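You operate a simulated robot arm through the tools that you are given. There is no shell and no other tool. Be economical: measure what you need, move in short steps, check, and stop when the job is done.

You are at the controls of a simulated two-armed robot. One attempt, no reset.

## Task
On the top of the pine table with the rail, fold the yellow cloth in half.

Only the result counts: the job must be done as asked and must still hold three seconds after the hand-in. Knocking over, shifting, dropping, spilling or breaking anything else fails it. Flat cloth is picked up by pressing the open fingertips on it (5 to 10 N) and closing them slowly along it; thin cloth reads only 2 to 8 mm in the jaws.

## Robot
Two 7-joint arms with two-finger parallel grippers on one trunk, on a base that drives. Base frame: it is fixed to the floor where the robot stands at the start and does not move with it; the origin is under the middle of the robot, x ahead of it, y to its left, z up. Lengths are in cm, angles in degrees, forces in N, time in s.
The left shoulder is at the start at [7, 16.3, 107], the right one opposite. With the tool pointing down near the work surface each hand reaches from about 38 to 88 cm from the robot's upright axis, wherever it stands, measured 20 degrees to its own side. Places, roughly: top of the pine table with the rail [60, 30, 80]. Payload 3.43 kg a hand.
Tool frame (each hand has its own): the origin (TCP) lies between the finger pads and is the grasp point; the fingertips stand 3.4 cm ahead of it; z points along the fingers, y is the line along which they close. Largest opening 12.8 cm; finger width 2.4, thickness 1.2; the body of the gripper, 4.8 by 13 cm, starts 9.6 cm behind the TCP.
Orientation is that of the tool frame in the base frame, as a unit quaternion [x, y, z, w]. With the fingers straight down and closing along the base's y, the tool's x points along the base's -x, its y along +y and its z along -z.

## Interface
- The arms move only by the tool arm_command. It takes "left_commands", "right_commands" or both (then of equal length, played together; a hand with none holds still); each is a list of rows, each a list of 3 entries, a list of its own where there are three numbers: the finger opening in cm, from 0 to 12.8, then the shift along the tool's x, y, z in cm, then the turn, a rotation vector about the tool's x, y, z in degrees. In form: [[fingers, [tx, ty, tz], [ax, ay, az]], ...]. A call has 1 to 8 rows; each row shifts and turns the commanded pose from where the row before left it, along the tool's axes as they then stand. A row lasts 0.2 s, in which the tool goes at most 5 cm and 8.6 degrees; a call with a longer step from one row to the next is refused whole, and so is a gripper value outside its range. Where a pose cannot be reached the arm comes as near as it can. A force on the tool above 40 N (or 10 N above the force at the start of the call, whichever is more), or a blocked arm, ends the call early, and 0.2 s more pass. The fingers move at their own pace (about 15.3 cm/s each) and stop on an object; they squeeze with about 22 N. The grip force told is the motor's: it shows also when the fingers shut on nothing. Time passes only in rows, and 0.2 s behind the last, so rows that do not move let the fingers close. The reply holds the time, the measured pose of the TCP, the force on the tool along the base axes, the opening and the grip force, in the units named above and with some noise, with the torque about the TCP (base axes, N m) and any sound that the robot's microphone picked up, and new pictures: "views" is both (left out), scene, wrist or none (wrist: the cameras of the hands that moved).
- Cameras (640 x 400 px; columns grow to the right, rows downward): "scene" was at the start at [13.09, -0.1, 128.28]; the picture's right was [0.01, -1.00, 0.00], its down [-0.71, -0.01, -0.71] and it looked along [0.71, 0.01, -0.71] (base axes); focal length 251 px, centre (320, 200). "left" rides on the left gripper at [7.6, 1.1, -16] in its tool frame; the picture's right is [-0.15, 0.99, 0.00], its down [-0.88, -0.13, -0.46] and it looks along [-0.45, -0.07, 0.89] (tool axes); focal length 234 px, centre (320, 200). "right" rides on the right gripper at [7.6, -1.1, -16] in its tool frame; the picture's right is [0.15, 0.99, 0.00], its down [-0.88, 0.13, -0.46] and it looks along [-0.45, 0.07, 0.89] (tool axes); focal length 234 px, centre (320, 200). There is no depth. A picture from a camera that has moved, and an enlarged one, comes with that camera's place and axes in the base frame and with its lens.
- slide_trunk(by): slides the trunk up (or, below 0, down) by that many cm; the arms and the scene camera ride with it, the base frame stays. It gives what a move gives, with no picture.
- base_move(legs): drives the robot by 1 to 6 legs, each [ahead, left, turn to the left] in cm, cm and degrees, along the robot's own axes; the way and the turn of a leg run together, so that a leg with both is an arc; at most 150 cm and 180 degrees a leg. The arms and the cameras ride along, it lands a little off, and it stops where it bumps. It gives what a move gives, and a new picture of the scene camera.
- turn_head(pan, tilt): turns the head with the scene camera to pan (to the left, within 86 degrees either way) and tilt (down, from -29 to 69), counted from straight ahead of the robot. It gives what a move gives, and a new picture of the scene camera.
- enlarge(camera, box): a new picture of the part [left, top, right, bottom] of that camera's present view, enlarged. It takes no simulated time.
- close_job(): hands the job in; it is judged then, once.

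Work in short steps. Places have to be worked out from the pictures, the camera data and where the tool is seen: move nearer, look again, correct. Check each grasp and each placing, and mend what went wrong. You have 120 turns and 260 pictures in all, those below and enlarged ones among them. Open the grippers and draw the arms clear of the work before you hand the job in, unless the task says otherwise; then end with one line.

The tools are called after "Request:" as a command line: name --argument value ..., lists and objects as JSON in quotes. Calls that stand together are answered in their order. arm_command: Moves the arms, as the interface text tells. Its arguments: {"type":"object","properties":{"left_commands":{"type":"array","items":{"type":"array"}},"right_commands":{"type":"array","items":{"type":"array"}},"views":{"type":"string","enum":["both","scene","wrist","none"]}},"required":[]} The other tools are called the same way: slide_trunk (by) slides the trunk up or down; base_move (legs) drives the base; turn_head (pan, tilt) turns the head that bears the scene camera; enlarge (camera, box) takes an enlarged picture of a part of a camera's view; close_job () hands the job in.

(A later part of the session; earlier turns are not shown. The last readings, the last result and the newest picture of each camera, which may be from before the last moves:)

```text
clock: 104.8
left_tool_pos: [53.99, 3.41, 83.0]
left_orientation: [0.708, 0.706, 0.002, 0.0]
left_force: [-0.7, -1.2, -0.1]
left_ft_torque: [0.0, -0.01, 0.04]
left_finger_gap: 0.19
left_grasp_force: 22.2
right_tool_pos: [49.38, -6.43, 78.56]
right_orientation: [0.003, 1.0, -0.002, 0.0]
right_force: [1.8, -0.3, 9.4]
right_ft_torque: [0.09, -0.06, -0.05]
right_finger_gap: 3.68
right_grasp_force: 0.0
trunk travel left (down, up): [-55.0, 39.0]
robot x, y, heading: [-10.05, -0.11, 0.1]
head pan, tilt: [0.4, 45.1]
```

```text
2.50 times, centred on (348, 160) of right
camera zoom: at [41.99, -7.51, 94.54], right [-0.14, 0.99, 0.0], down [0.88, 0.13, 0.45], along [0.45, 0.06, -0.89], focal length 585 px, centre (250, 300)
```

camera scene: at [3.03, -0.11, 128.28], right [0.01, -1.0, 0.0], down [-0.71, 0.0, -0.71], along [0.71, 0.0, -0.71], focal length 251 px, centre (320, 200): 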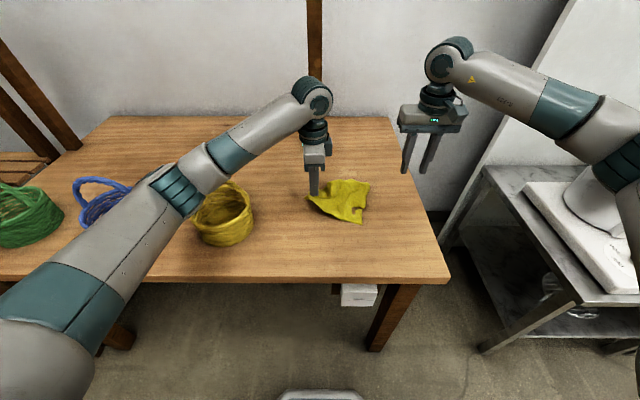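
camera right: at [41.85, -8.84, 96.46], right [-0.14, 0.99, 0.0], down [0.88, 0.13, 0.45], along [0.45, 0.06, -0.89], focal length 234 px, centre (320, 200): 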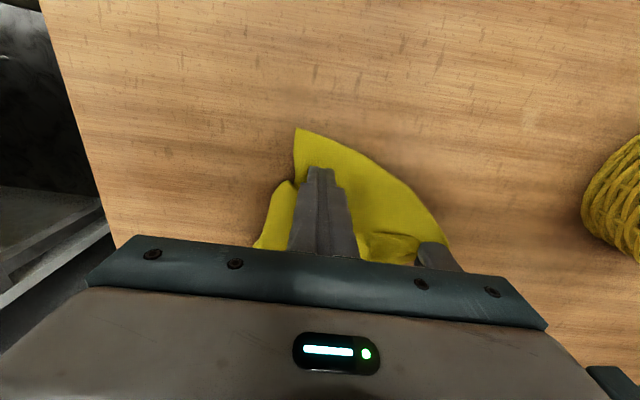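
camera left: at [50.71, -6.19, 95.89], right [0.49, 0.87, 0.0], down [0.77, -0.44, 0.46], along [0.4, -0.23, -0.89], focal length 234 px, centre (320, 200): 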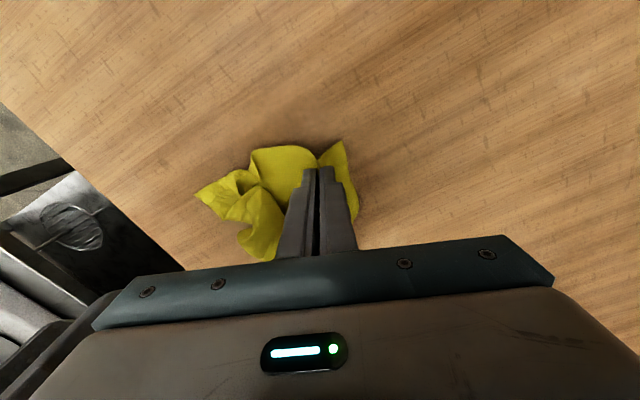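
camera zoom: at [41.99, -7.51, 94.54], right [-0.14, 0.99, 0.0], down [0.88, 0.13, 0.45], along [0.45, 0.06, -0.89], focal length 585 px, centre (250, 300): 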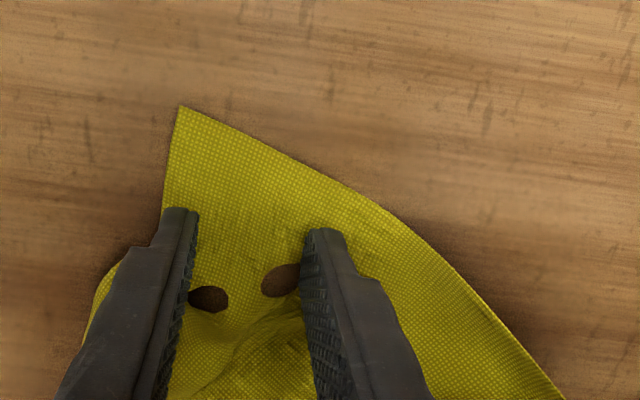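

Now both fingers are fully on cloth with 9 N. Closing slowly, then lifting.

Request:
arm_command --right_commands '[[3.3, [0, 0, 0], [0, 0, 0]], [2.8, [0, 0, 0], [0, 0, 0]], [2.3, [0, 0, 0], [0, 0, 0]], [1.8, [0, 0, 0], [0, 0, 0]], [1.3, [0, 0, 0], [0, 0, 0]], [0.8, [0, 0, 0], [0, 0, 0]], [0.3, [0, 0, 0], [0, 0, 0]], [0, [0, 0, 0], [0, 0, 0]]]' --views "none"

Request:
arm_command --right_commands '[[0, [0, 0, 0], [0, 0, 0]], [0, [0, 0, 0], [0, 0, 0]], [0, [0, 0, -1], [0, 0, 0]], [0, [0, 0, -1], [0, 0, 0]], [0, [0, 0, 0], [0, 0, 0]]]' --views "wrist"

```text
clock: 106.6
left_tool_pos: [54.03, 3.48, 83.05]
left_orientation: [0.708, 0.706, 0.0, 0.001]
left_force: [-0.8, 0.1, -0.3]
left_ft_torque: [-0.05, 0.05, 0.02]
left_finger_gap: 0.22
left_grasp_force: 22.2
right_tool_pos: [49.31, -6.61, 78.63]
right_orientation: [0.002, 1.0, -0.001, -0.001]
right_force: [0.3, -0.8, 16.3]
right_ft_torque: [0.04, 0.05, -0.05]
right_finger_gap: 0.0
right_grasp_force: 22.3
trunk travel left (down, up): [-55.0, 39.0]
robot x, y, heading: [-9.9, 0.06, -0.0]
head pan, tilt: [0.4, 45.1]
```

```text
clock: 107.8
left_tool_pos: [53.97, 3.37, 82.82]
left_orientation: [0.708, 0.706, 0.0, 0.001]
left_force: [0.1, 0.0, 0.3]
left_ft_torque: [0.03, -0.04, -0.01]
left_finger_gap: 0.22
left_grasp_force: 22.4
right_tool_pos: [49.42, -6.53, 80.25]
right_orientation: [0.002, 1.0, -0.002, -0.002]
right_force: [-0.6, 0.2, 0.4]
right_ft_torque: [-0.05, -0.01, 0.03]
right_finger_gap: 0.0
right_grasp_force: 21.2
trunk travel left (down, up): [-55.0, 39.0]
robot x, y, heading: [-9.85, -0.02, -0.0]
head pan, tilt: [0.4, 45.1]
camera right: at [42.05, -7.56, 96.37], right [-0.14, 0.99, 0.0], down [0.88, 0.13, 0.45], along [0.45, 0.06, -0.89], focal length 234 px, centre (320, 200)
```

right: 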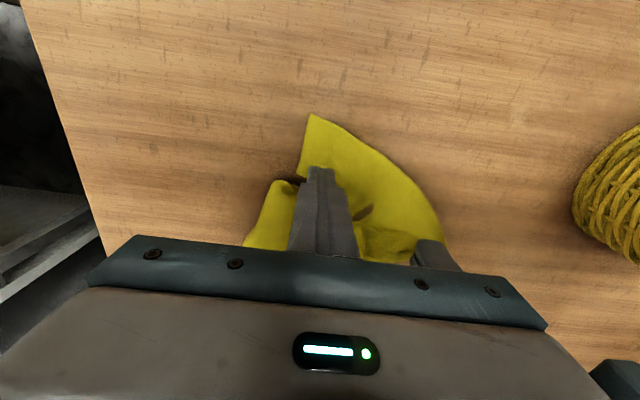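

The right misses because the near edge gives too little margin there. In-air grasping should be far more reliable: I back the right hand off and lift the left so that the cloth hangs.

Request:
arm_command --right_commands '[[2, [0, 0, -3], [0, 0, 0]], [4, [0, -3, -3], [0, 0, 0]], [4, [0, -4, 0], [0, 0, 0]], [4, [1, -4, 0], [0, 0, 0]], [4, [2, -4, 0], [0, 0, 0]], [4, [2, 0, 0], [0, 0, 0]], [4, [0, 0, 0], [0, 0, 0]], [4, [0, 0, 0], [0, 0, 0]]]' --left_commands '[[0, [0, 0, 0], [0, 0, 0]], [0, [0, 0, 0], [0, 0, 0]], [0, [0, 0, -2], [0, 0, 0]], [0, [0, 0, -4], [0, 0, 0]], [0, [0, 0, -4], [0, 0, 0]], [0, [0, 0, -4], [0, 0, 0]], [0, [0, 0, -4], [0, 0, 0]], [0, [0, 0, -4], [0, 0, 0]]]'

Request:
enlarge --camera "scene" --box '[260, 110, 400, 198]'

```text
clock: 109.6
left_tool_pos: [53.84, 3.51, 104.9]
left_orientation: [0.709, 0.705, 0.0, 0.001]
left_force: [0.1, 0.5, 0.0]
left_ft_torque: [0.04, -0.01, 0.0]
left_finger_gap: 0.17
left_grasp_force: 22.0
right_tool_pos: [44.26, -21.64, 86.47]
right_orientation: [0.003, 1.0, -0.003, -0.001]
right_force: [0.2, 0.0, 0.3]
right_ft_torque: [-0.01, -0.02, 0.01]
right_finger_gap: 3.99
right_grasp_force: 0.0
trunk travel left (down, up): [-55.0, 39.0]
robot x, y, heading: [-10.09, -0.14, -0.0]
head pan, tilt: [0.4, 45.1]
camera scene: at [2.91, -0.14, 128.28], right [0.01, -1.0, 0.0], down [-0.71, 0.0, -0.71], along [0.71, 0.0, -0.71], focal length 251 px, centre (320, 200)
camera right: at [36.8, -22.58, 102.5], right [-0.14, 0.99, 0.0], down [0.88, 0.13, 0.45], along [0.45, 0.06, -0.89], focal length 234 px, centre (320, 200)
camera left: at [54.99, 11.0, 121.01], right [0.99, -0.15, 0.0], down [-0.14, -0.88, 0.45], along [-0.07, -0.45, -0.89], focal length 234 px, centre (320, 200)
```

scene: 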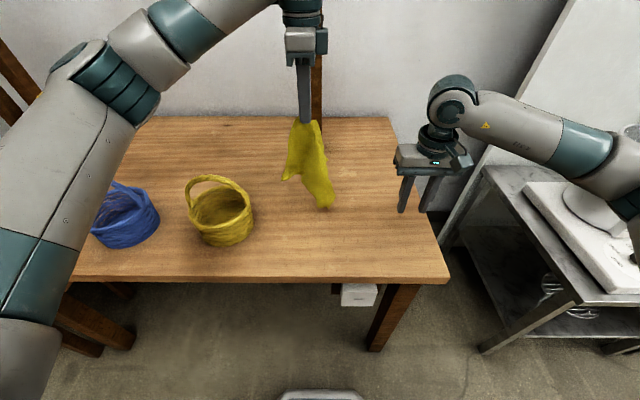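
right: 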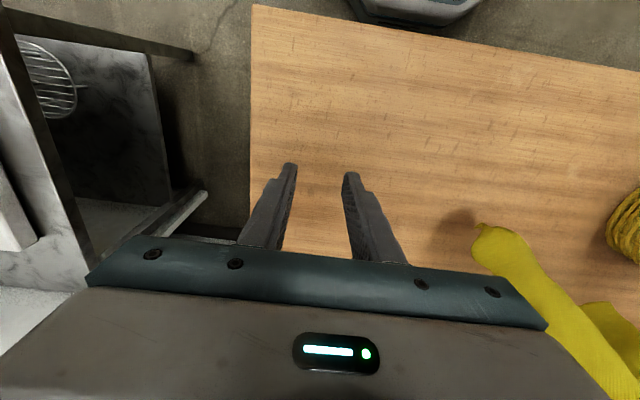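
left: 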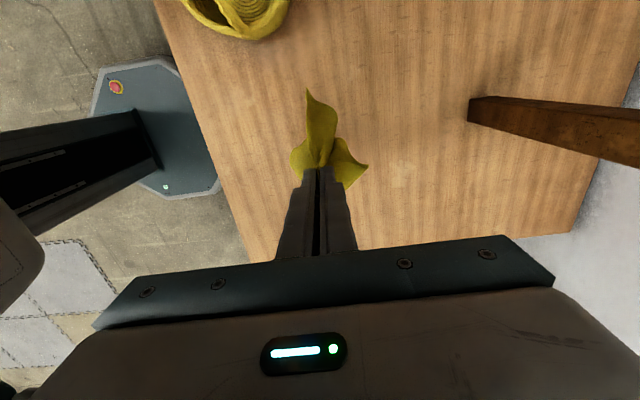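

```text
4.55 times, centred on (330, 154) of scene
camera zoom: at [2.91, -0.14, 128.28], right [0.01, -1.0, 0.0], down [-0.71, 0.0, -0.71], along [0.71, 0.0, -0.71], focal length 1140 px, centre (274, 409)
```

zoom: 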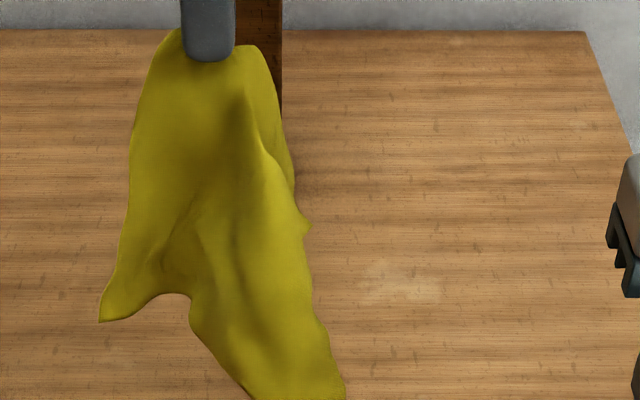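

I take a look at the full hanging shape, including the bottom.

Request:
enlarge --camera "scene" --box '[270, 112, 358, 222]'

Request:
enlarge --camera "right" --box '[448, 200, 640, 320]'

Request:
enlarge --camera "left" --box '[240, 70, 432, 190]'

```text
3.64 times, centred on (314, 167) of scene
camera zoom: at [2.91, -0.14, 128.28], right [0.01, -1.0, 0.0], down [-0.71, 0.0, -0.71], along [0.71, 0.0, -0.71], focal length 912 px, centre (342, 320)
```

zoom: 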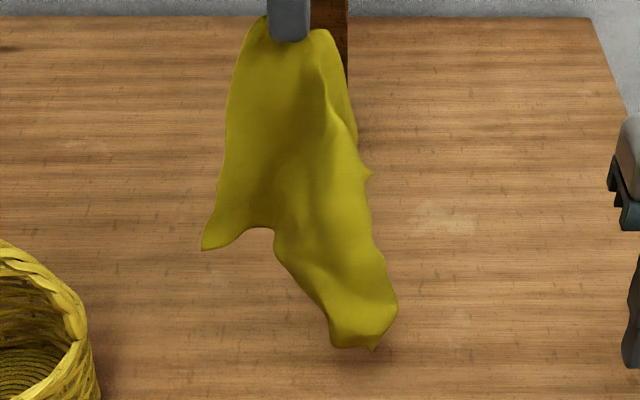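

```text
3.33 times, centred on (544, 260) of right
camera zoom: at [36.8, -22.58, 102.5], right [-0.14, 0.99, 0.0], down [0.88, 0.13, 0.45], along [0.45, 0.06, -0.89], focal length 781 px, centre (-427, 0)
```

zoom: 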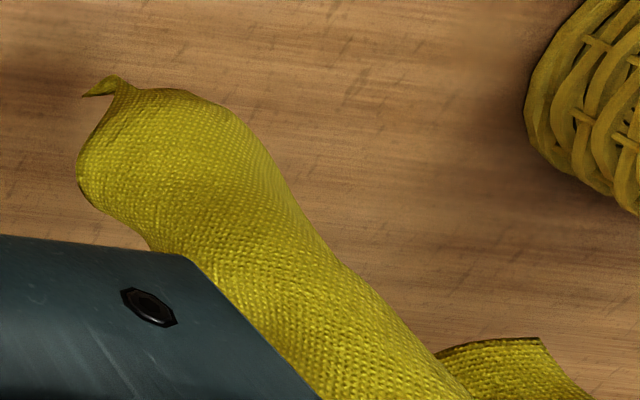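

```text
3.33 times, centred on (336, 130) of left
camera zoom: at [54.99, 11.0, 121.01], right [0.99, -0.15, 0.0], down [-0.14, -0.88, 0.45], along [-0.07, -0.45, -0.89], focal length 781 px, centre (267, 433)
```

zoom: 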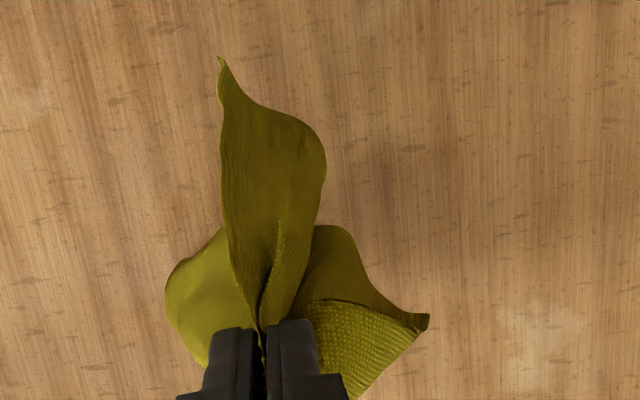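

The hanging cloth shows the near-left corner clearly free in the air at about (53, 10, 85), on the +y side. I rotate the left hand back so that this corner swings toward the robot, and shift it a bit to the right, so that the right hand can grab it in the air.

Request:
arm_command --left_commands '[[0, [-1, 0, 0], [0, 0, -8]], [0, [-1, 0, 0], [0, 0, -8]], [0, [-1, 0, 0], [0, 0, -8]], [0, [-1, 0, 0], [0, 0, -8]], [0, [-1, 0, 0], [0, 0, -8]], [0, [0, 0, 0], [0, 0, -8]], [0, [0, 0, 0], [0, 0, -8]], [0, [0, 0, 0], [0, 0, -8]]]' --views "none"

Request:
arm_command --left_commands '[[0, [0, 0, 0], [0, 0, -8]], [0, [0, 0, 0], [0, 0, -8]], [0, [0, 0, 0], [0, 0, -8]], [0, [0, 0, 0], [0, 0, -2]], [0, [0, -2, 0], [0, 0, 0]], [0, [0, -2, 0], [0, 0, 0]], [0, [0, 0, 0], [0, 0, 0]], [0, [0, 0, 0], [0, 0, 0]]]'

Request:
enlarge --camera "scene" --box '[260, 112, 420, 212]'

```text
clock: 111.4
left_tool_pos: [55.29, -1.29, 104.97]
left_orientation: [0.226, 0.974, 0.0, 0.001]
left_force: [0.6, 0.7, -0.6]
left_ft_torque: [0.02, -0.03, -0.03]
left_finger_gap: 0.19
left_grasp_force: 22.2
right_tool_pos: [44.34, -21.61, 86.4]
right_orientation: [0.003, 1.0, -0.001, -0.002]
right_force: [-0.2, -0.4, -0.5]
right_ft_torque: [-0.02, -0.02, -0.03]
right_finger_gap: 3.99
right_grasp_force: 0.0
trunk travel left (down, up): [-55.0, 39.0]
robot x, y, heading: [-9.88, 0.13, 0.1]
head pan, tilt: [0.4, 45.1]
```

```text
clock: 113.2
left_tool_pos: [55.37, -5.36, 104.95]
left_orientation: [0.001, 1.0, 0.001, 0.0]
left_force: [0.4, 0.2, 0.6]
left_ft_torque: [0.01, 0.05, -0.06]
left_finger_gap: 0.21
left_grasp_force: 22.0
right_tool_pos: [44.33, -21.59, 86.5]
right_orientation: [0.002, 1.0, -0.001, -0.001]
right_force: [0.7, -0.9, -0.1]
right_ft_torque: [-0.02, 0.01, 0.04]
right_finger_gap: 3.99
right_grasp_force: 0.0
trunk travel left (down, up): [-55.0, 39.0]
robot x, y, heading: [-9.8, 0.19, 0.2]
head pan, tilt: [0.4, 45.1]
camera scene: at [3.02, -0.15, 128.28], right [0.01, -1.0, 0.0], down [-0.71, 0.0, -0.71], along [0.71, 0.01, -0.71], focal length 251 px, centre (320, 200)
camera left: at [47.71, -4.21, 120.91], right [0.15, 0.99, 0.0], down [0.88, -0.13, 0.46], along [0.45, -0.07, -0.89], focal length 234 px, centre (320, 200)
```

scene: 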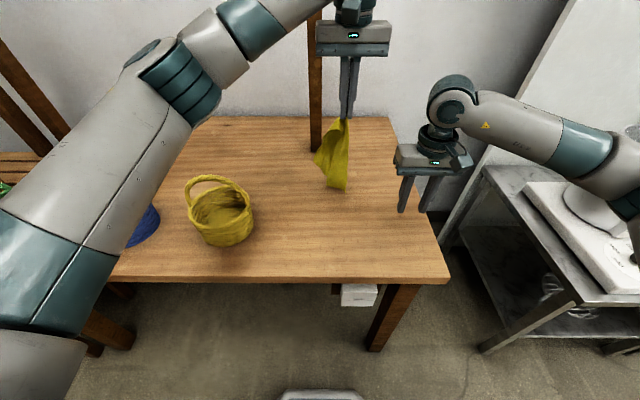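
left: 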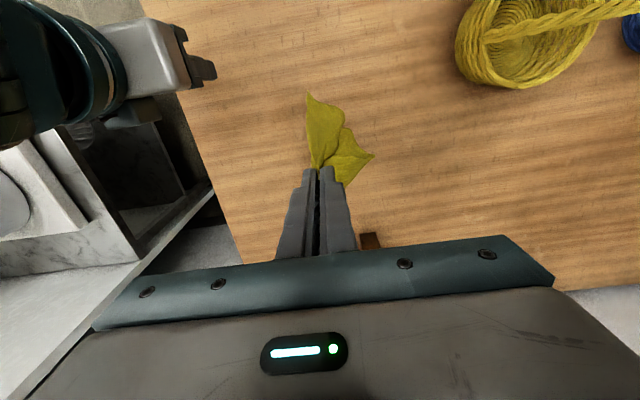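

```text
4.00 times, centred on (340, 162) of scene
camera zoom: at [3.02, -0.15, 128.28], right [0.01, -1.0, 0.0], down [-0.71, 0.0, -0.71], along [0.71, 0.01, -0.71], focal length 1004 px, centre (240, 352)
```

zoom: 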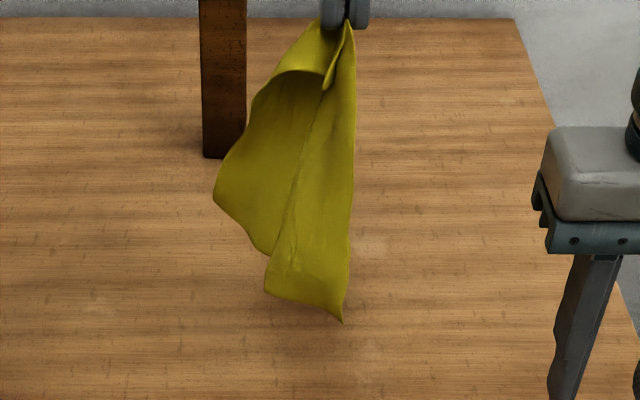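

The corner now hangs at (49.3, −6.1, 84.8) facing the robot, with its edge in the x–z plane. I raise the right hand and pitch it 45° so the fingers point forward and down, ready to straddle this edge.

Request:
arm_command --right_commands '[[6, [0, 0, -3.6], [0, 0, 0]], [6, [0, 0, -3.6], [0, 0, 0]], [6, [0, 0, 0], [0, -7.5, 0]], [6, [0, 0, 0], [0, -7.5, 0]], [6, [0, 0, 0], [0, -7.5, 0]], [6, [0, 0, 0], [0, -7.5, 0]], [6, [0, 0, 0], [0, -7.5, 0]], [6, [0, 0, 0], [0, -7.5, 0]]]' --views "wrist"

```text
clock: 115.0
left_tool_pos: [55.3, -5.3, 104.91]
left_orientation: [0.001, 1.0, 0.0, 0.001]
left_force: [-0.3, -0.6, 1.0]
left_ft_torque: [0.02, 0.0, -0.04]
left_finger_gap: 0.2
left_grasp_force: 21.3
right_tool_pos: [44.46, -21.52, 93.7]
right_orientation: [0.001, 0.924, -0.002, 0.382]
right_force: [0.3, -0.8, -0.2]
right_ft_torque: [-0.03, 0.0, -0.01]
right_finger_gap: 6.0
right_grasp_force: 0.0
trunk travel left (down, up): [-55.0, 39.0]
robot x, y, heading: [-10.16, -0.2, 0.3]
head pan, tilt: [0.4, 45.1]
camera right: at [27.94, -22.5, 99.72], right [-0.1, 0.99, -0.11], down [0.3, 0.13, 0.94], along [0.95, 0.06, -0.31], focal length 234 px, centre (320, 200)
```

right: 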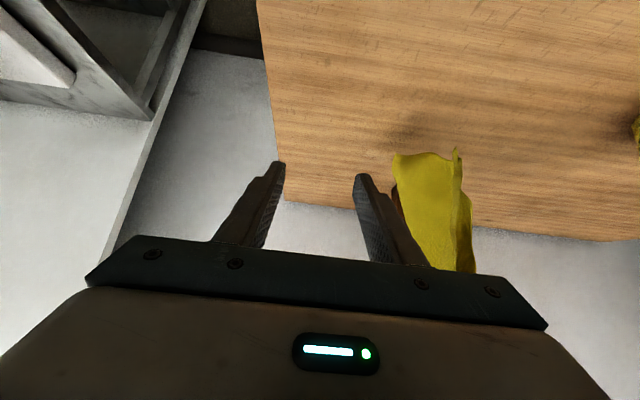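

The tip's sighting agrees with my estimate. I now move the right hand sideways to y≈−6, in front of the hanging edge.

Request:
arm_command --right_commands '[[6, [0, 3.9, 0], [0, 0, 0]], [6, [0, 3.9, 0], [0, 0, 0]], [6, [0, 3.9, 0], [0, 0, 0]], [6, [0, 3.9, 0], [0, 0, 0]], [6, [0, 0, 0], [0, 0, 0]]]'

Request:
enlarge --camera "right" --box '[220, 60, 476, 220]'

```text
clock: 116.2
left_tool_pos: [55.33, -5.39, 104.9]
left_orientation: [0.003, 1.0, 0.001, 0.0]
left_force: [-0.8, -0.1, -0.4]
left_ft_torque: [0.03, -0.03, -0.04]
left_finger_gap: 0.18
left_grasp_force: 22.1
right_tool_pos: [44.59, -5.93, 93.62]
right_orientation: [0.002, 0.925, -0.002, 0.38]
right_force: [1.3, -0.5, -0.6]
right_ft_torque: [0.04, 0.0, 0.04]
right_finger_gap: 5.96
right_grasp_force: 0.0
trunk travel left (down, up): [-55.0, 39.0]
robot x, y, heading: [-10.33, -0.34, -0.3]
head pan, tilt: [0.4, 45.1]
camera scene: at [3.01, -0.24, 128.28], right [0.01, -1.0, 0.0], down [-0.71, 0.0, -0.71], along [0.71, 0.01, -0.71], focal length 251 px, centre (320, 200)
camera right: at [28.0, -6.92, 99.71], right [-0.1, 0.99, -0.11], down [0.3, 0.13, 0.94], along [0.95, 0.06, -0.31], focal length 234 px, centre (320, 200)
```

scene: 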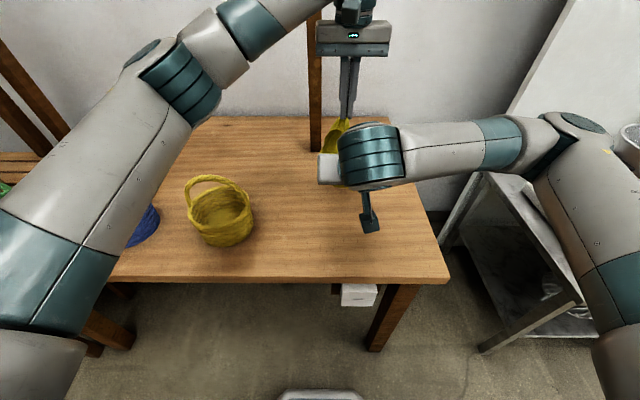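
right: 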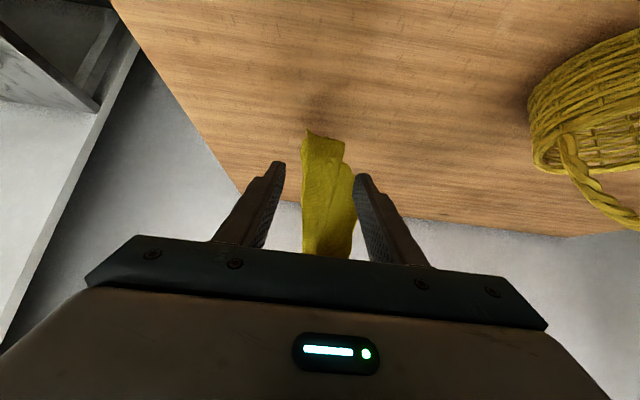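

```text
2.50 times, centred on (348, 140) of right
camera zoom: at [28.0, -6.92, 99.71], right [-0.1, 0.99, -0.11], down [0.3, 0.13, 0.94], along [0.95, 0.06, -0.31], focal length 585 px, centre (250, 350)
```

zoom: 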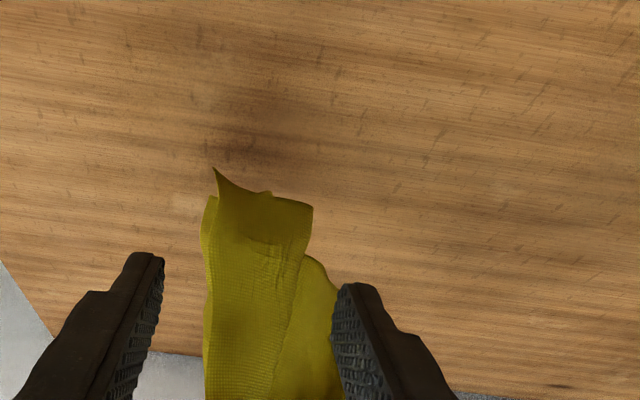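

The cloth hangs between the right fingers, but its front panel faces me broadside. I turn the left hand by 50° so that the free edge points more toward the right fingers, and look again.

Request:
arm_command --left_commands '[[0, [0, 0, 0], [0, 0, 8.3]], [0, [0, 0, 0], [0, 0, 8.3]], [0, [0, 0, 0], [0, 0, 8.3]], [0, [0, 0, 0], [0, 0, 8.3]], [0, [0, 0, 0], [0, 0, 8.3]], [0, [0, 0, 0], [0, 0, 8.3]], [0, [0, 0, 0], [0, 0, 0]], [0, [0, 0, 0], [0, 0, 0]]]' --right_commands '[[6, [0, 0, -1], [0, 0, 0]], [6, [0, 0, -1], [0, 0, 0]], [6, [0, 0, 0], [0, 0, 0]], [6, [0, 0, 0], [0, 0, 0]], [6, [0, 0, 0], [0, 0, 0]], [6, [0, 0, 0], [0, 0, 0]], [6, [0, 0, 0], [0, 0, 0]], [6, [0, 0, 0], [0, 0, 0]]]' --views "none"

Request:
enlarge --camera "right" --box '[220, 60, 476, 220]'

Request:
enlarge --camera "left" --box '[220, 60, 476, 220]'

```text
clock: 118.0
left_tool_pos: [55.35, -5.29, 104.96]
left_orientation: [0.423, 0.906, 0.0, 0.0]
left_force: [0.4, 0.4, -0.3]
left_ft_torque: [0.01, -0.02, 0.05]
left_finger_gap: 0.2
left_grasp_force: 21.8
right_tool_pos: [43.09, -5.94, 95.02]
right_orientation: [0.002, 0.924, -0.003, 0.381]
right_force: [-0.7, 0.4, -1.0]
right_ft_torque: [-0.01, 0.0, 0.02]
right_finger_gap: 6.0
right_grasp_force: 0.1
trunk travel left (down, up): [-55.0, 39.0]
robot x, y, heading: [-10.06, 0.41, 0.1]
head pan, tilt: [0.4, 45.1]
```

```text
2.50 times, centred on (348, 140) of right
camera zoom: at [26.57, -6.84, 101.1], right [-0.1, 0.99, -0.11], down [0.3, 0.13, 0.94], along [0.95, 0.06, -0.31], focal length 585 px, centre (250, 350)
```

zoom: 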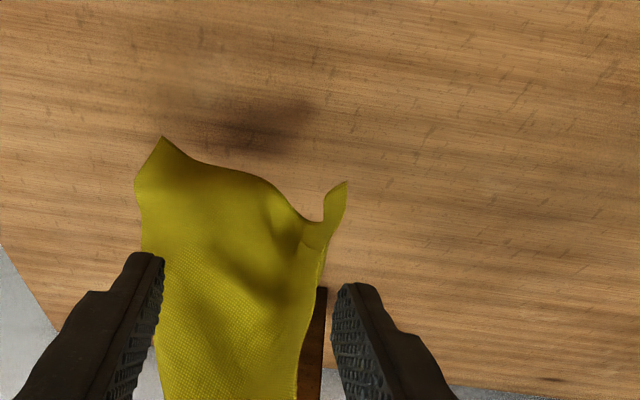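

```text
2.50 times, centred on (348, 140) of left
camera zoom: at [51.29, 1.25, 120.91], right [0.85, 0.52, 0.0], down [0.46, -0.76, 0.46], along [0.24, -0.39, -0.89], focal length 585 px, centre (250, 350)
```

zoom: 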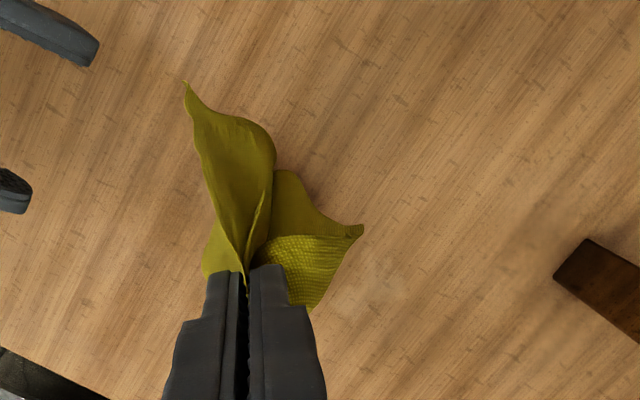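

At yaw 0 the free edge was on the −y side and at 50 it is on the +y side, so at about 25° it should point edge-on at the right hand. I rotate back 24°.

Request:
arm_command --left_commands '[[0, [0, 0, 0], [0, 0, -8]], [0, [0, 0, 0], [0, 0, -8]], [0, [0, 0, 0], [0, 0, -8]], [0, [0, 0, 0], [0, 0, 0]], [0, [0, 0, 0], [0, 0, 0]], [0, [0, 0, 0], [0, 0, 0]]]' --views "none"

Request:
enlarge --camera "right" --box '[220, 60, 476, 220]'

Request:
enlarge --camera "left" --box '[220, 60, 476, 220]'

```text
clock: 119.4
left_tool_pos: [55.25, -5.25, 104.92]
left_orientation: [0.225, 0.974, -0.001, 0.001]
left_force: [-0.4, -0.4, -0.7]
left_ft_torque: [-0.02, 0.02, 0.0]
left_finger_gap: 0.2
left_grasp_force: 22.2
right_tool_pos: [43.09, -5.92, 95.16]
right_orientation: [0.002, 0.925, -0.003, 0.38]
right_force: [0.3, -1.0, 0.0]
right_ft_torque: [-0.03, -0.02, 0.01]
right_finger_gap: 5.98
right_grasp_force: 0.1
trunk travel left (down, up): [-55.0, 39.0]
robot x, y, heading: [-9.95, -0.25, -0.2]
head pan, tilt: [0.4, 45.1]
```

```text
2.50 times, centred on (348, 140) of right
camera zoom: at [26.57, -6.84, 101.1], right [-0.1, 0.99, -0.11], down [0.3, 0.13, 0.94], along [0.95, 0.06, -0.31], focal length 585 px, centre (250, 350)
```

zoom: 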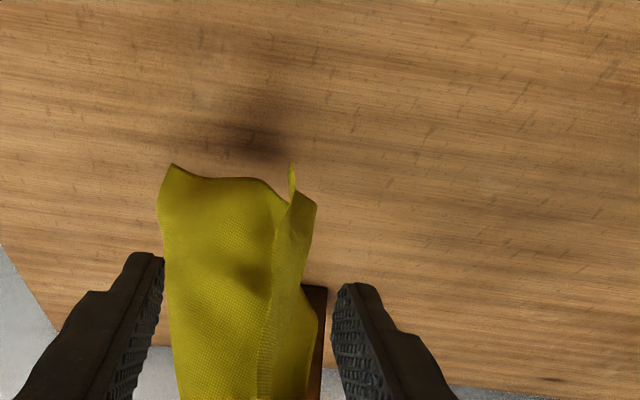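

```text
2.50 times, centred on (348, 140) of left
camera zoom: at [48.95, -0.93, 120.92], right [0.57, 0.82, 0.0], down [0.73, -0.5, 0.46], along [0.38, -0.26, -0.89], focal length 585 px, centre (250, 350)
```

zoom: 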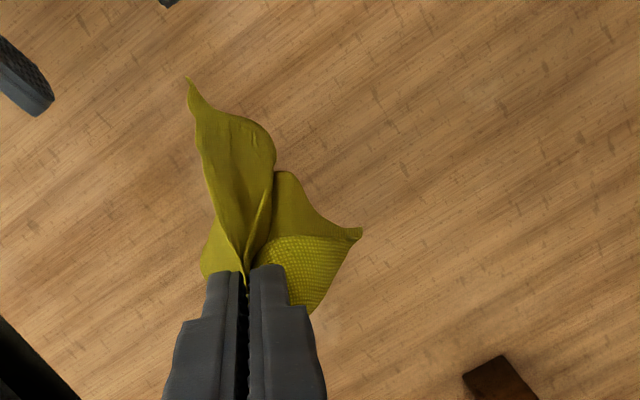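

Now the free edge points at me (tip at (48.4, −4.8, 84.8)). I narrow to 4.4 cm and approach along the finger axis, stopping 2.5 cm short to check.

Request:
arm_command --right_commands '[[4.4, [0.4, 0.6, 1], [0, 0, 0]], [4.4, [0.4, 0.6, 1.5], [0, 0, 0]], [4.4, [0, 0, 1.5], [0, 0, 0]], [4.4, [0, 0, 1.5], [0, 0, 0]], [4.4, [0, 0, 0.7], [0, 0, 0]], [4.4, [0, 0, 0], [0, 0, 0]]]' --views "none"

Request:
enlarge --camera "right" --box '[220, 60, 476, 220]'

Request:
enlarge --camera "left" --box '[150, 20, 470, 220]'

```text
clock: 120.8
left_tool_pos: [55.4, -5.2, 104.84]
left_orientation: [0.226, 0.974, 0.0, 0.001]
left_force: [0.3, 0.3, -0.7]
left_ft_torque: [0.0, 0.01, -0.03]
left_finger_gap: 0.17
left_grasp_force: 22.0
right_tool_pos: [46.88, -4.8, 90.16]
right_orientation: [0.001, 0.925, -0.001, 0.381]
right_force: [-0.7, -0.1, 0.1]
right_ft_torque: [-0.01, 0.01, 0.01]
right_finger_gap: 4.38
right_grasp_force: 0.1
trunk travel left (down, up): [-55.0, 39.0]
robot x, y, heading: [-9.89, 0.0, -0.0]
head pan, tilt: [0.4, 45.1]
```

```text
2.50 times, centred on (348, 140) of right
camera zoom: at [30.37, -5.7, 96.1], right [-0.1, 0.99, -0.11], down [0.3, 0.13, 0.94], along [0.95, 0.06, -0.31], focal length 585 px, centre (250, 350)
```

zoom: 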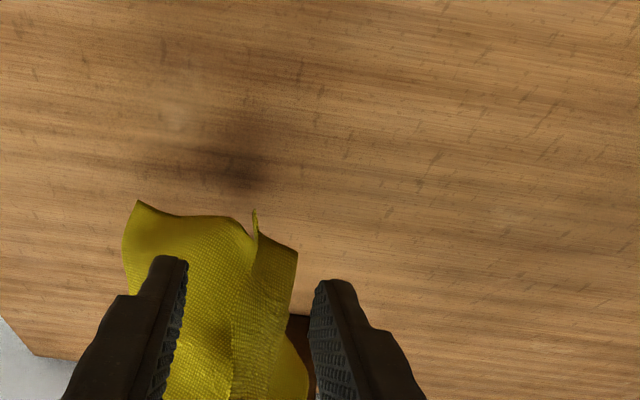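

```text
2.00 times, centred on (310, 120) of left
camera zoom: at [48.95, -0.93, 120.92], right [0.57, 0.82, 0.0], down [0.73, -0.5, 0.46], along [0.38, -0.26, -0.89], focal length 468 px, centre (340, 360)
```

zoom: 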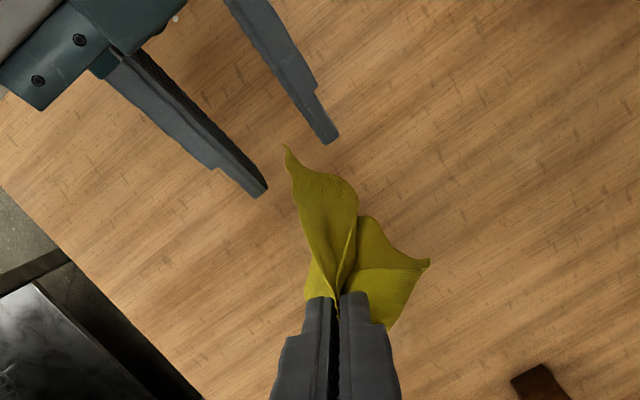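

From above, the corner tip sits right between the right fingers. I advance 2.6 cm and close.

Request:
arm_command --right_commands '[[4.4, [0, 0, 1.3], [0, 0, 0]], [4.4, [0, 0, 1.3], [0, 0, 0]], [4.4, [0, 0, 0], [0, 0, 0]], [2.5, [0, 0, 0], [0, 0, 0]], [1, [0, 0, 0], [0, 0, 0]], [0, [0, 0, 0], [0, 0, 0]], [0, [0, 0, 0], [0, 0, 0]]]' --views "none"

Request:
enlarge --camera "left" --box '[150, 20, 470, 220]'

Request:
enlarge --camera "right" --box '[220, 60, 476, 220]'

```text
clock: 122.4
left_tool_pos: [55.29, -5.23, 104.93]
left_orientation: [0.225, 0.974, 0.0, 0.001]
left_force: [-1.0, 0.5, -0.7]
left_ft_torque: [0.0, -0.03, -0.02]
left_finger_gap: 0.2
left_grasp_force: 22.3
right_tool_pos: [48.63, -4.81, 88.28]
right_orientation: [0.001, 0.925, -0.003, 0.381]
right_force: [0.1, -0.4, -1.0]
right_ft_torque: [-0.01, -0.03, 0.02]
right_finger_gap: 0.19
right_grasp_force: 22.1
trunk travel left (down, up): [-55.0, 39.0]
robot x, y, heading: [-10.26, 0.13, -0.3]
head pan, tilt: [0.4, 45.1]
```

```text
2.00 times, centred on (310, 120) of left
camera zoom: at [48.95, -0.93, 120.92], right [0.57, 0.82, 0.0], down [0.73, -0.5, 0.46], along [0.38, -0.26, -0.89], focal length 468 px, centre (340, 360)
```

zoom: 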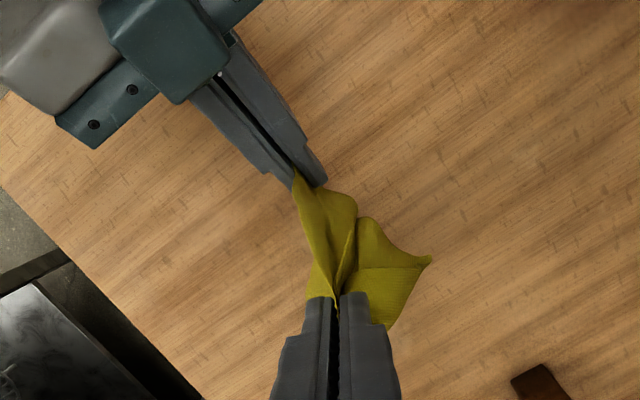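

```text
2.50 times, centred on (348, 140) of right
camera zoom: at [32.23, -5.75, 94.3], right [-0.1, 0.99, -0.11], down [0.3, 0.13, 0.94], along [0.95, 0.06, -0.31], focal length 585 px, centre (250, 350)
```

zoom: 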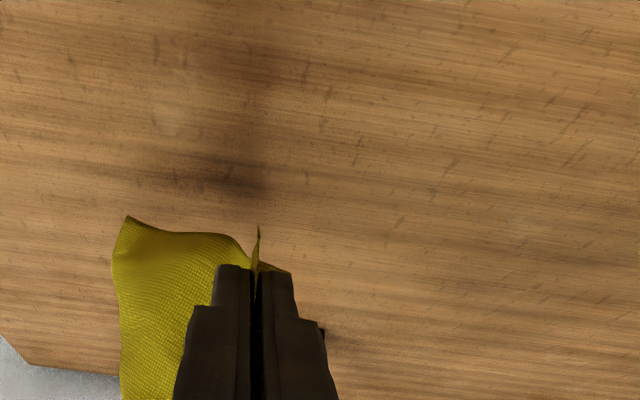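

Grasped: the right holds the corner (0.19 cm, single layer). Now I spread the edge: right hand up and to the right, left slightly left and turned straight, so that the edge hangs horizontally along y.

Request:
arm_command --right_commands '[[0, [-2.25, -2.08, -1.43], [0, 0, 0]], [0, [-2.25, -2.08, -1.43], [0, 0, 0]], [0, [-2.25, -2.08, -1.43], [0, 0, 0]], [0, [-2.25, -2.08, -1.43], [0, 0, 0]], [0, [-2.25, -2.08, -1.43], [0, 0, 0]], [0, [-2.25, -2.08, -1.43], [0, 0, 0]], [0, [0, 0, 0], [0, 0, 0]]]' --left_commands '[[0, [0.11, 0.49, 0], [0, 0, -4.3]], [0, [0.11, 0.49, 0], [0, 0, -4.3]], [0, [0.11, 0.49, 0], [0, 0, -4.3]], [0, [0.11, 0.49, 0], [0, 0, -4.3]], [0, [0.11, 0.49, 0], [0, 0, -4.3]], [0, [0.11, 0.49, 0], [0, 0, -4.3]], [0, [0, 0, 0], [0, 0, 0]]]'

Request:
enlarge --camera "scene" --box '[280, 90, 440, 190]'

```text
clock: 124.0
left_tool_pos: [55.41, -2.46, 104.94]
left_orientation: [0.002, 1.0, -0.002, 0.001]
left_force: [0.1, -20.1, 5.0]
left_ft_torque: [-0.82, 0.1, 0.22]
left_finger_gap: 0.22
left_grasp_force: 21.7
right_tool_pos: [52.16, -17.05, 103.81]
right_orientation: [0.0, 0.925, -0.002, 0.381]
right_force: [0.4, 19.0, -4.6]
right_ft_torque: [-0.14, 0.07, 0.37]
right_finger_gap: 0.6
right_grasp_force: 22.4
trunk travel left (down, up): [-55.0, 39.0]
robot x, y, heading: [-10.31, 0.09, -0.1]
head pan, tilt: [0.4, 45.1]
camera scene: at [3.06, -0.08, 128.27], right [0.01, -1.0, 0.0], down [-0.71, -0.01, -0.7], along [0.7, 0.0, -0.71], focal length 251 px, centre (320, 200)
camera right: at [35.67, -18.06, 109.87], right [-0.1, 0.99, -0.11], down [0.3, 0.13, 0.94], along [0.95, 0.07, -0.31], focal length 234 px, centre (320, 200)
camera left: at [47.83, -1.19, 120.95], right [0.15, 0.99, 0.0], down [0.88, -0.13, 0.46], along [0.45, -0.07, -0.89], focal length 234 px, centre (320, 200)
```

scene: 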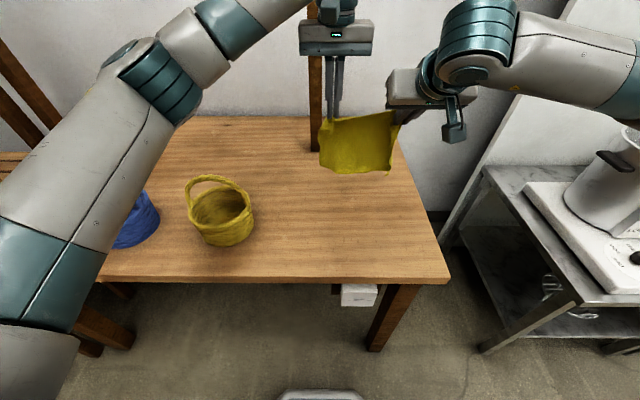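
right: 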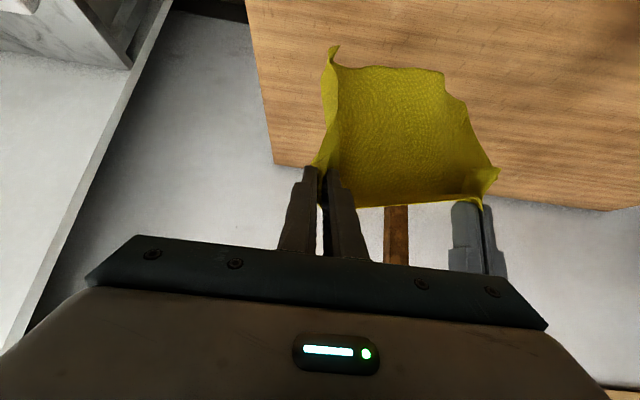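
left: 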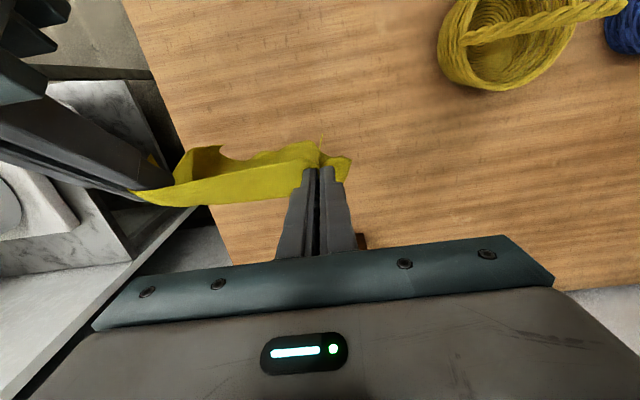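

```text
4.00 times, centred on (360, 140) of scene
camera zoom: at [3.06, -0.08, 128.27], right [0.01, -1.0, 0.0], down [-0.71, -0.01, -0.7], along [0.7, 0.0, -0.71], focal length 1004 px, centre (160, 440)
```

zoom: 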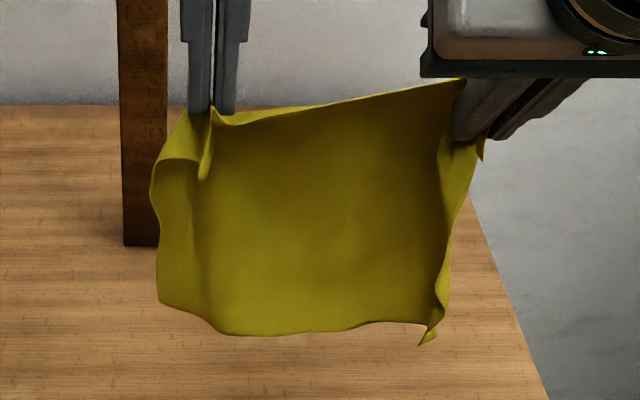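

Excellent: the cloth now hangs open and flat between both hands. Tension is 20 N, so I ease it, then shift both hands 6 cm toward the robot before laying the cloth down.

Request:
arm_command --right_commands '[[0, [0, 0.5, 0], [0, 0, 0]], [0, [0.71, 0, -0.71], [0, 0, 0]], [0, [1.41, 0, -1.41], [0, 0, 0]], [0, [1.41, 0, -1.41], [0, 0, 0]], [0, [0.71, 0, -0.71], [0, 0, 0]], [0, [0, 0, 0], [0, 0, 0]], [0, [0, 0, 0], [0, 0, 0]]]' --left_commands '[[0, [0, -0.3, 0], [0, 0, 0]], [0, [1, 0, 0], [0, 0, 0]], [0, [2, 0, 0], [0, 0, 0]], [0, [2, 0, 0], [0, 0, 0]], [0, [1, 0, 0], [0, 0, 0]], [0, [0, 0, 0], [0, 0, 0]], [0, [0, 0, 0], [0, 0, 0]]]' --views "scene"

Request:
enlarge --camera "scene" --box '[270, 90, 430, 190]'

```text
clock: 125.6
left_tool_pos: [49.46, -2.51, 104.82]
left_orientation: [0.002, 1.0, 0.0, 0.001]
left_force: [-0.4, -14.1, 3.1]
left_ft_torque: [-0.52, 0.03, 0.12]
left_finger_gap: 0.19
left_grasp_force: 22.0
right_tool_pos: [46.25, -16.57, 103.99]
right_orientation: [0.001, 0.924, -0.002, 0.381]
right_force: [-0.3, 13.9, -2.9]
right_ft_torque: [-0.02, 0.06, 0.28]
right_finger_gap: 0.36
right_grasp_force: 22.0
trunk travel left (down, up): [-55.0, 39.0]
robot x, y, heading: [-10.03, 0.19, 0.2]
head pan, tilt: [0.4, 45.1]
camera scene: at [3.01, -0.11, 128.28], right [0.01, -1.0, 0.0], down [-0.71, 0.0, -0.71], along [0.71, 0.0, -0.71], focal length 251 px, centre (320, 200)
```

scene: 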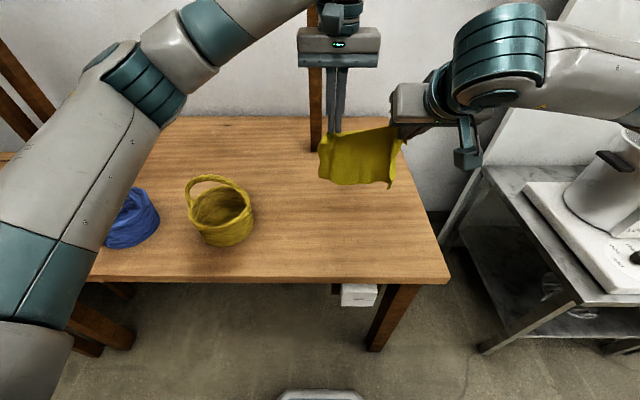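

```text
4.00 times, centred on (350, 140) of scene
camera zoom: at [3.01, -0.11, 128.28], right [0.01, -1.0, 0.0], down [-0.71, 0.0, -0.71], along [0.71, 0.0, -0.71], focal length 1004 px, centre (200, 440)
```

zoom: 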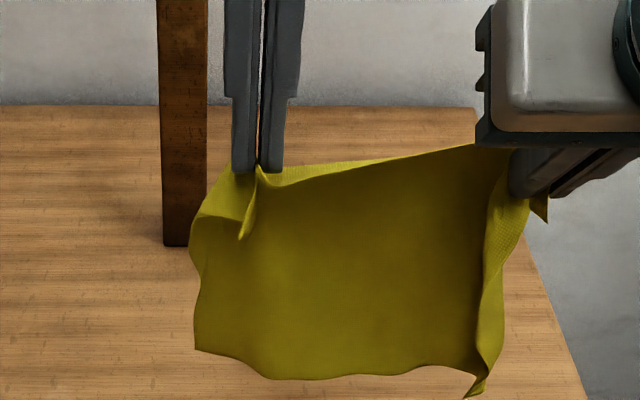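

The visible panel is only about 15 cm tall, less than the cloth's size, so I check from above with the wrist cameras for a part folded behind.

Request:
enlarge --camera "left" --box '[90, 100, 400, 294]'

Request:
enlarge --camera "right" --box '[260, 20, 560, 208]'

```text
2.06 times, centred on (245, 197) of left
camera zoom: at [41.81, -1.39, 120.92], right [0.15, 0.99, 0.0], down [0.88, -0.13, 0.46], along [0.45, -0.07, -0.89], focal length 483 px, centre (475, 206)
```

zoom: 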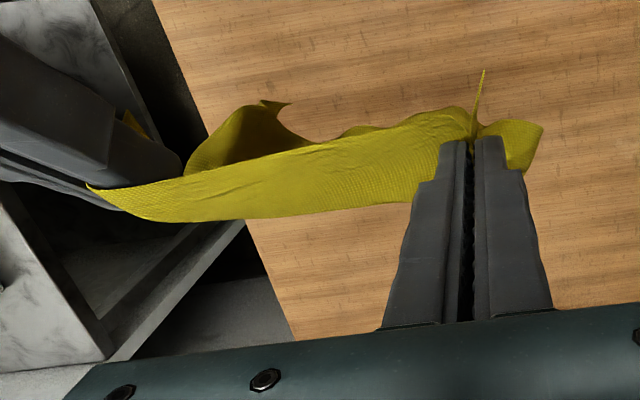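

```text
2.13 times, centred on (410, 114) of right
camera zoom: at [29.67, -17.56, 109.94], right [-0.1, 0.99, -0.11], down [0.3, 0.13, 0.94], along [0.95, 0.06, -0.31], focal length 498 px, centre (128, 383)
```

zoom: 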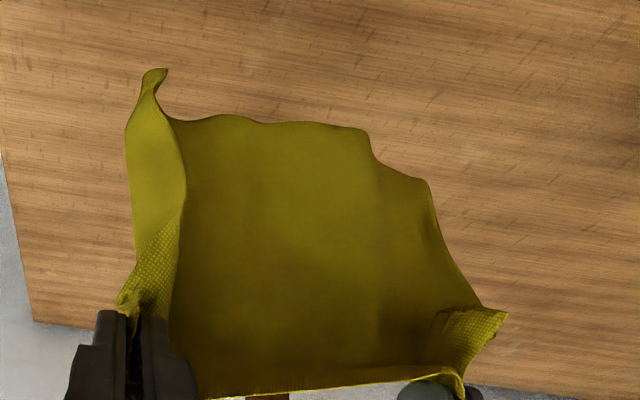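

A hem may be folded up behind the panel. I give the cloth a quick shake to let anything drop, then look again.

Request:
arm_command --right_commands '[[0, [-2.8, 0.2, -2.8], [0, 0, 0]], [0, [2.8, 0, 2.8], [0, 0, 0]], [0, [-2.8, 0, -2.8], [0, 0, 0]], [0, [2.8, 0, 2.8], [0, 0, 0]], [0, [2.1, 0, -2.1], [0, 0, 0]], [0, [-2.1, 0, 2.1], [0, 0, 0]], [0, [0, 0, 0], [0, 0, 0]], [0, [0, 0, 0], [0, 0, 0]]]' --left_commands '[[0, [0, 0, -4], [0, 0, 0]], [0, [0, 0, 4], [0, 0, 0]], [0, [0, 0, -4], [0, 0, 0]], [0, [0, 0, 4], [0, 0, 0]], [0, [3, 0, 0], [0, 0, 0]], [0, [-3, 0, 0], [0, 0, 0]], [0, [0, 0, 0], [0, 0, 0]], [0, [0, 0, 0], [0, 0, 0]]]' --views "none"

Request:
enlarge --camera "scene" --box '[270, 90, 430, 190]'

```text
clock: 127.4
left_tool_pos: [49.54, -2.49, 104.92]
left_orientation: [0.002, 1.0, 0.0, 0.0]
left_force: [0.3, -13.1, 3.7]
left_ft_torque: [-0.44, 0.03, 0.13]
left_finger_gap: 0.18
left_grasp_force: 21.7
right_tool_pos: [46.06, -16.38, 104.12]
right_orientation: [0.001, 0.924, -0.002, 0.381]
right_force: [0.6, 11.9, -3.1]
right_ft_torque: [-0.04, 0.07, 0.29]
right_finger_gap: 0.31
right_grasp_force: 22.5
trunk travel left (down, up): [-55.0, 39.0]
robot x, y, heading: [-9.97, 0.14, 0.2]
head pan, tilt: [0.4, 45.1]
```

```text
4.00 times, centred on (350, 140) of scene
camera zoom: at [3.01, -0.12, 128.28], right [0.01, -1.0, 0.0], down [-0.71, 0.0, -0.71], along [0.71, 0.01, -0.71], focal length 1004 px, centre (200, 440)
```

zoom: 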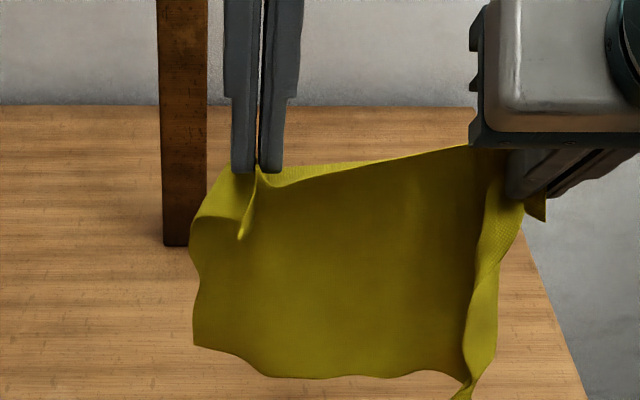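

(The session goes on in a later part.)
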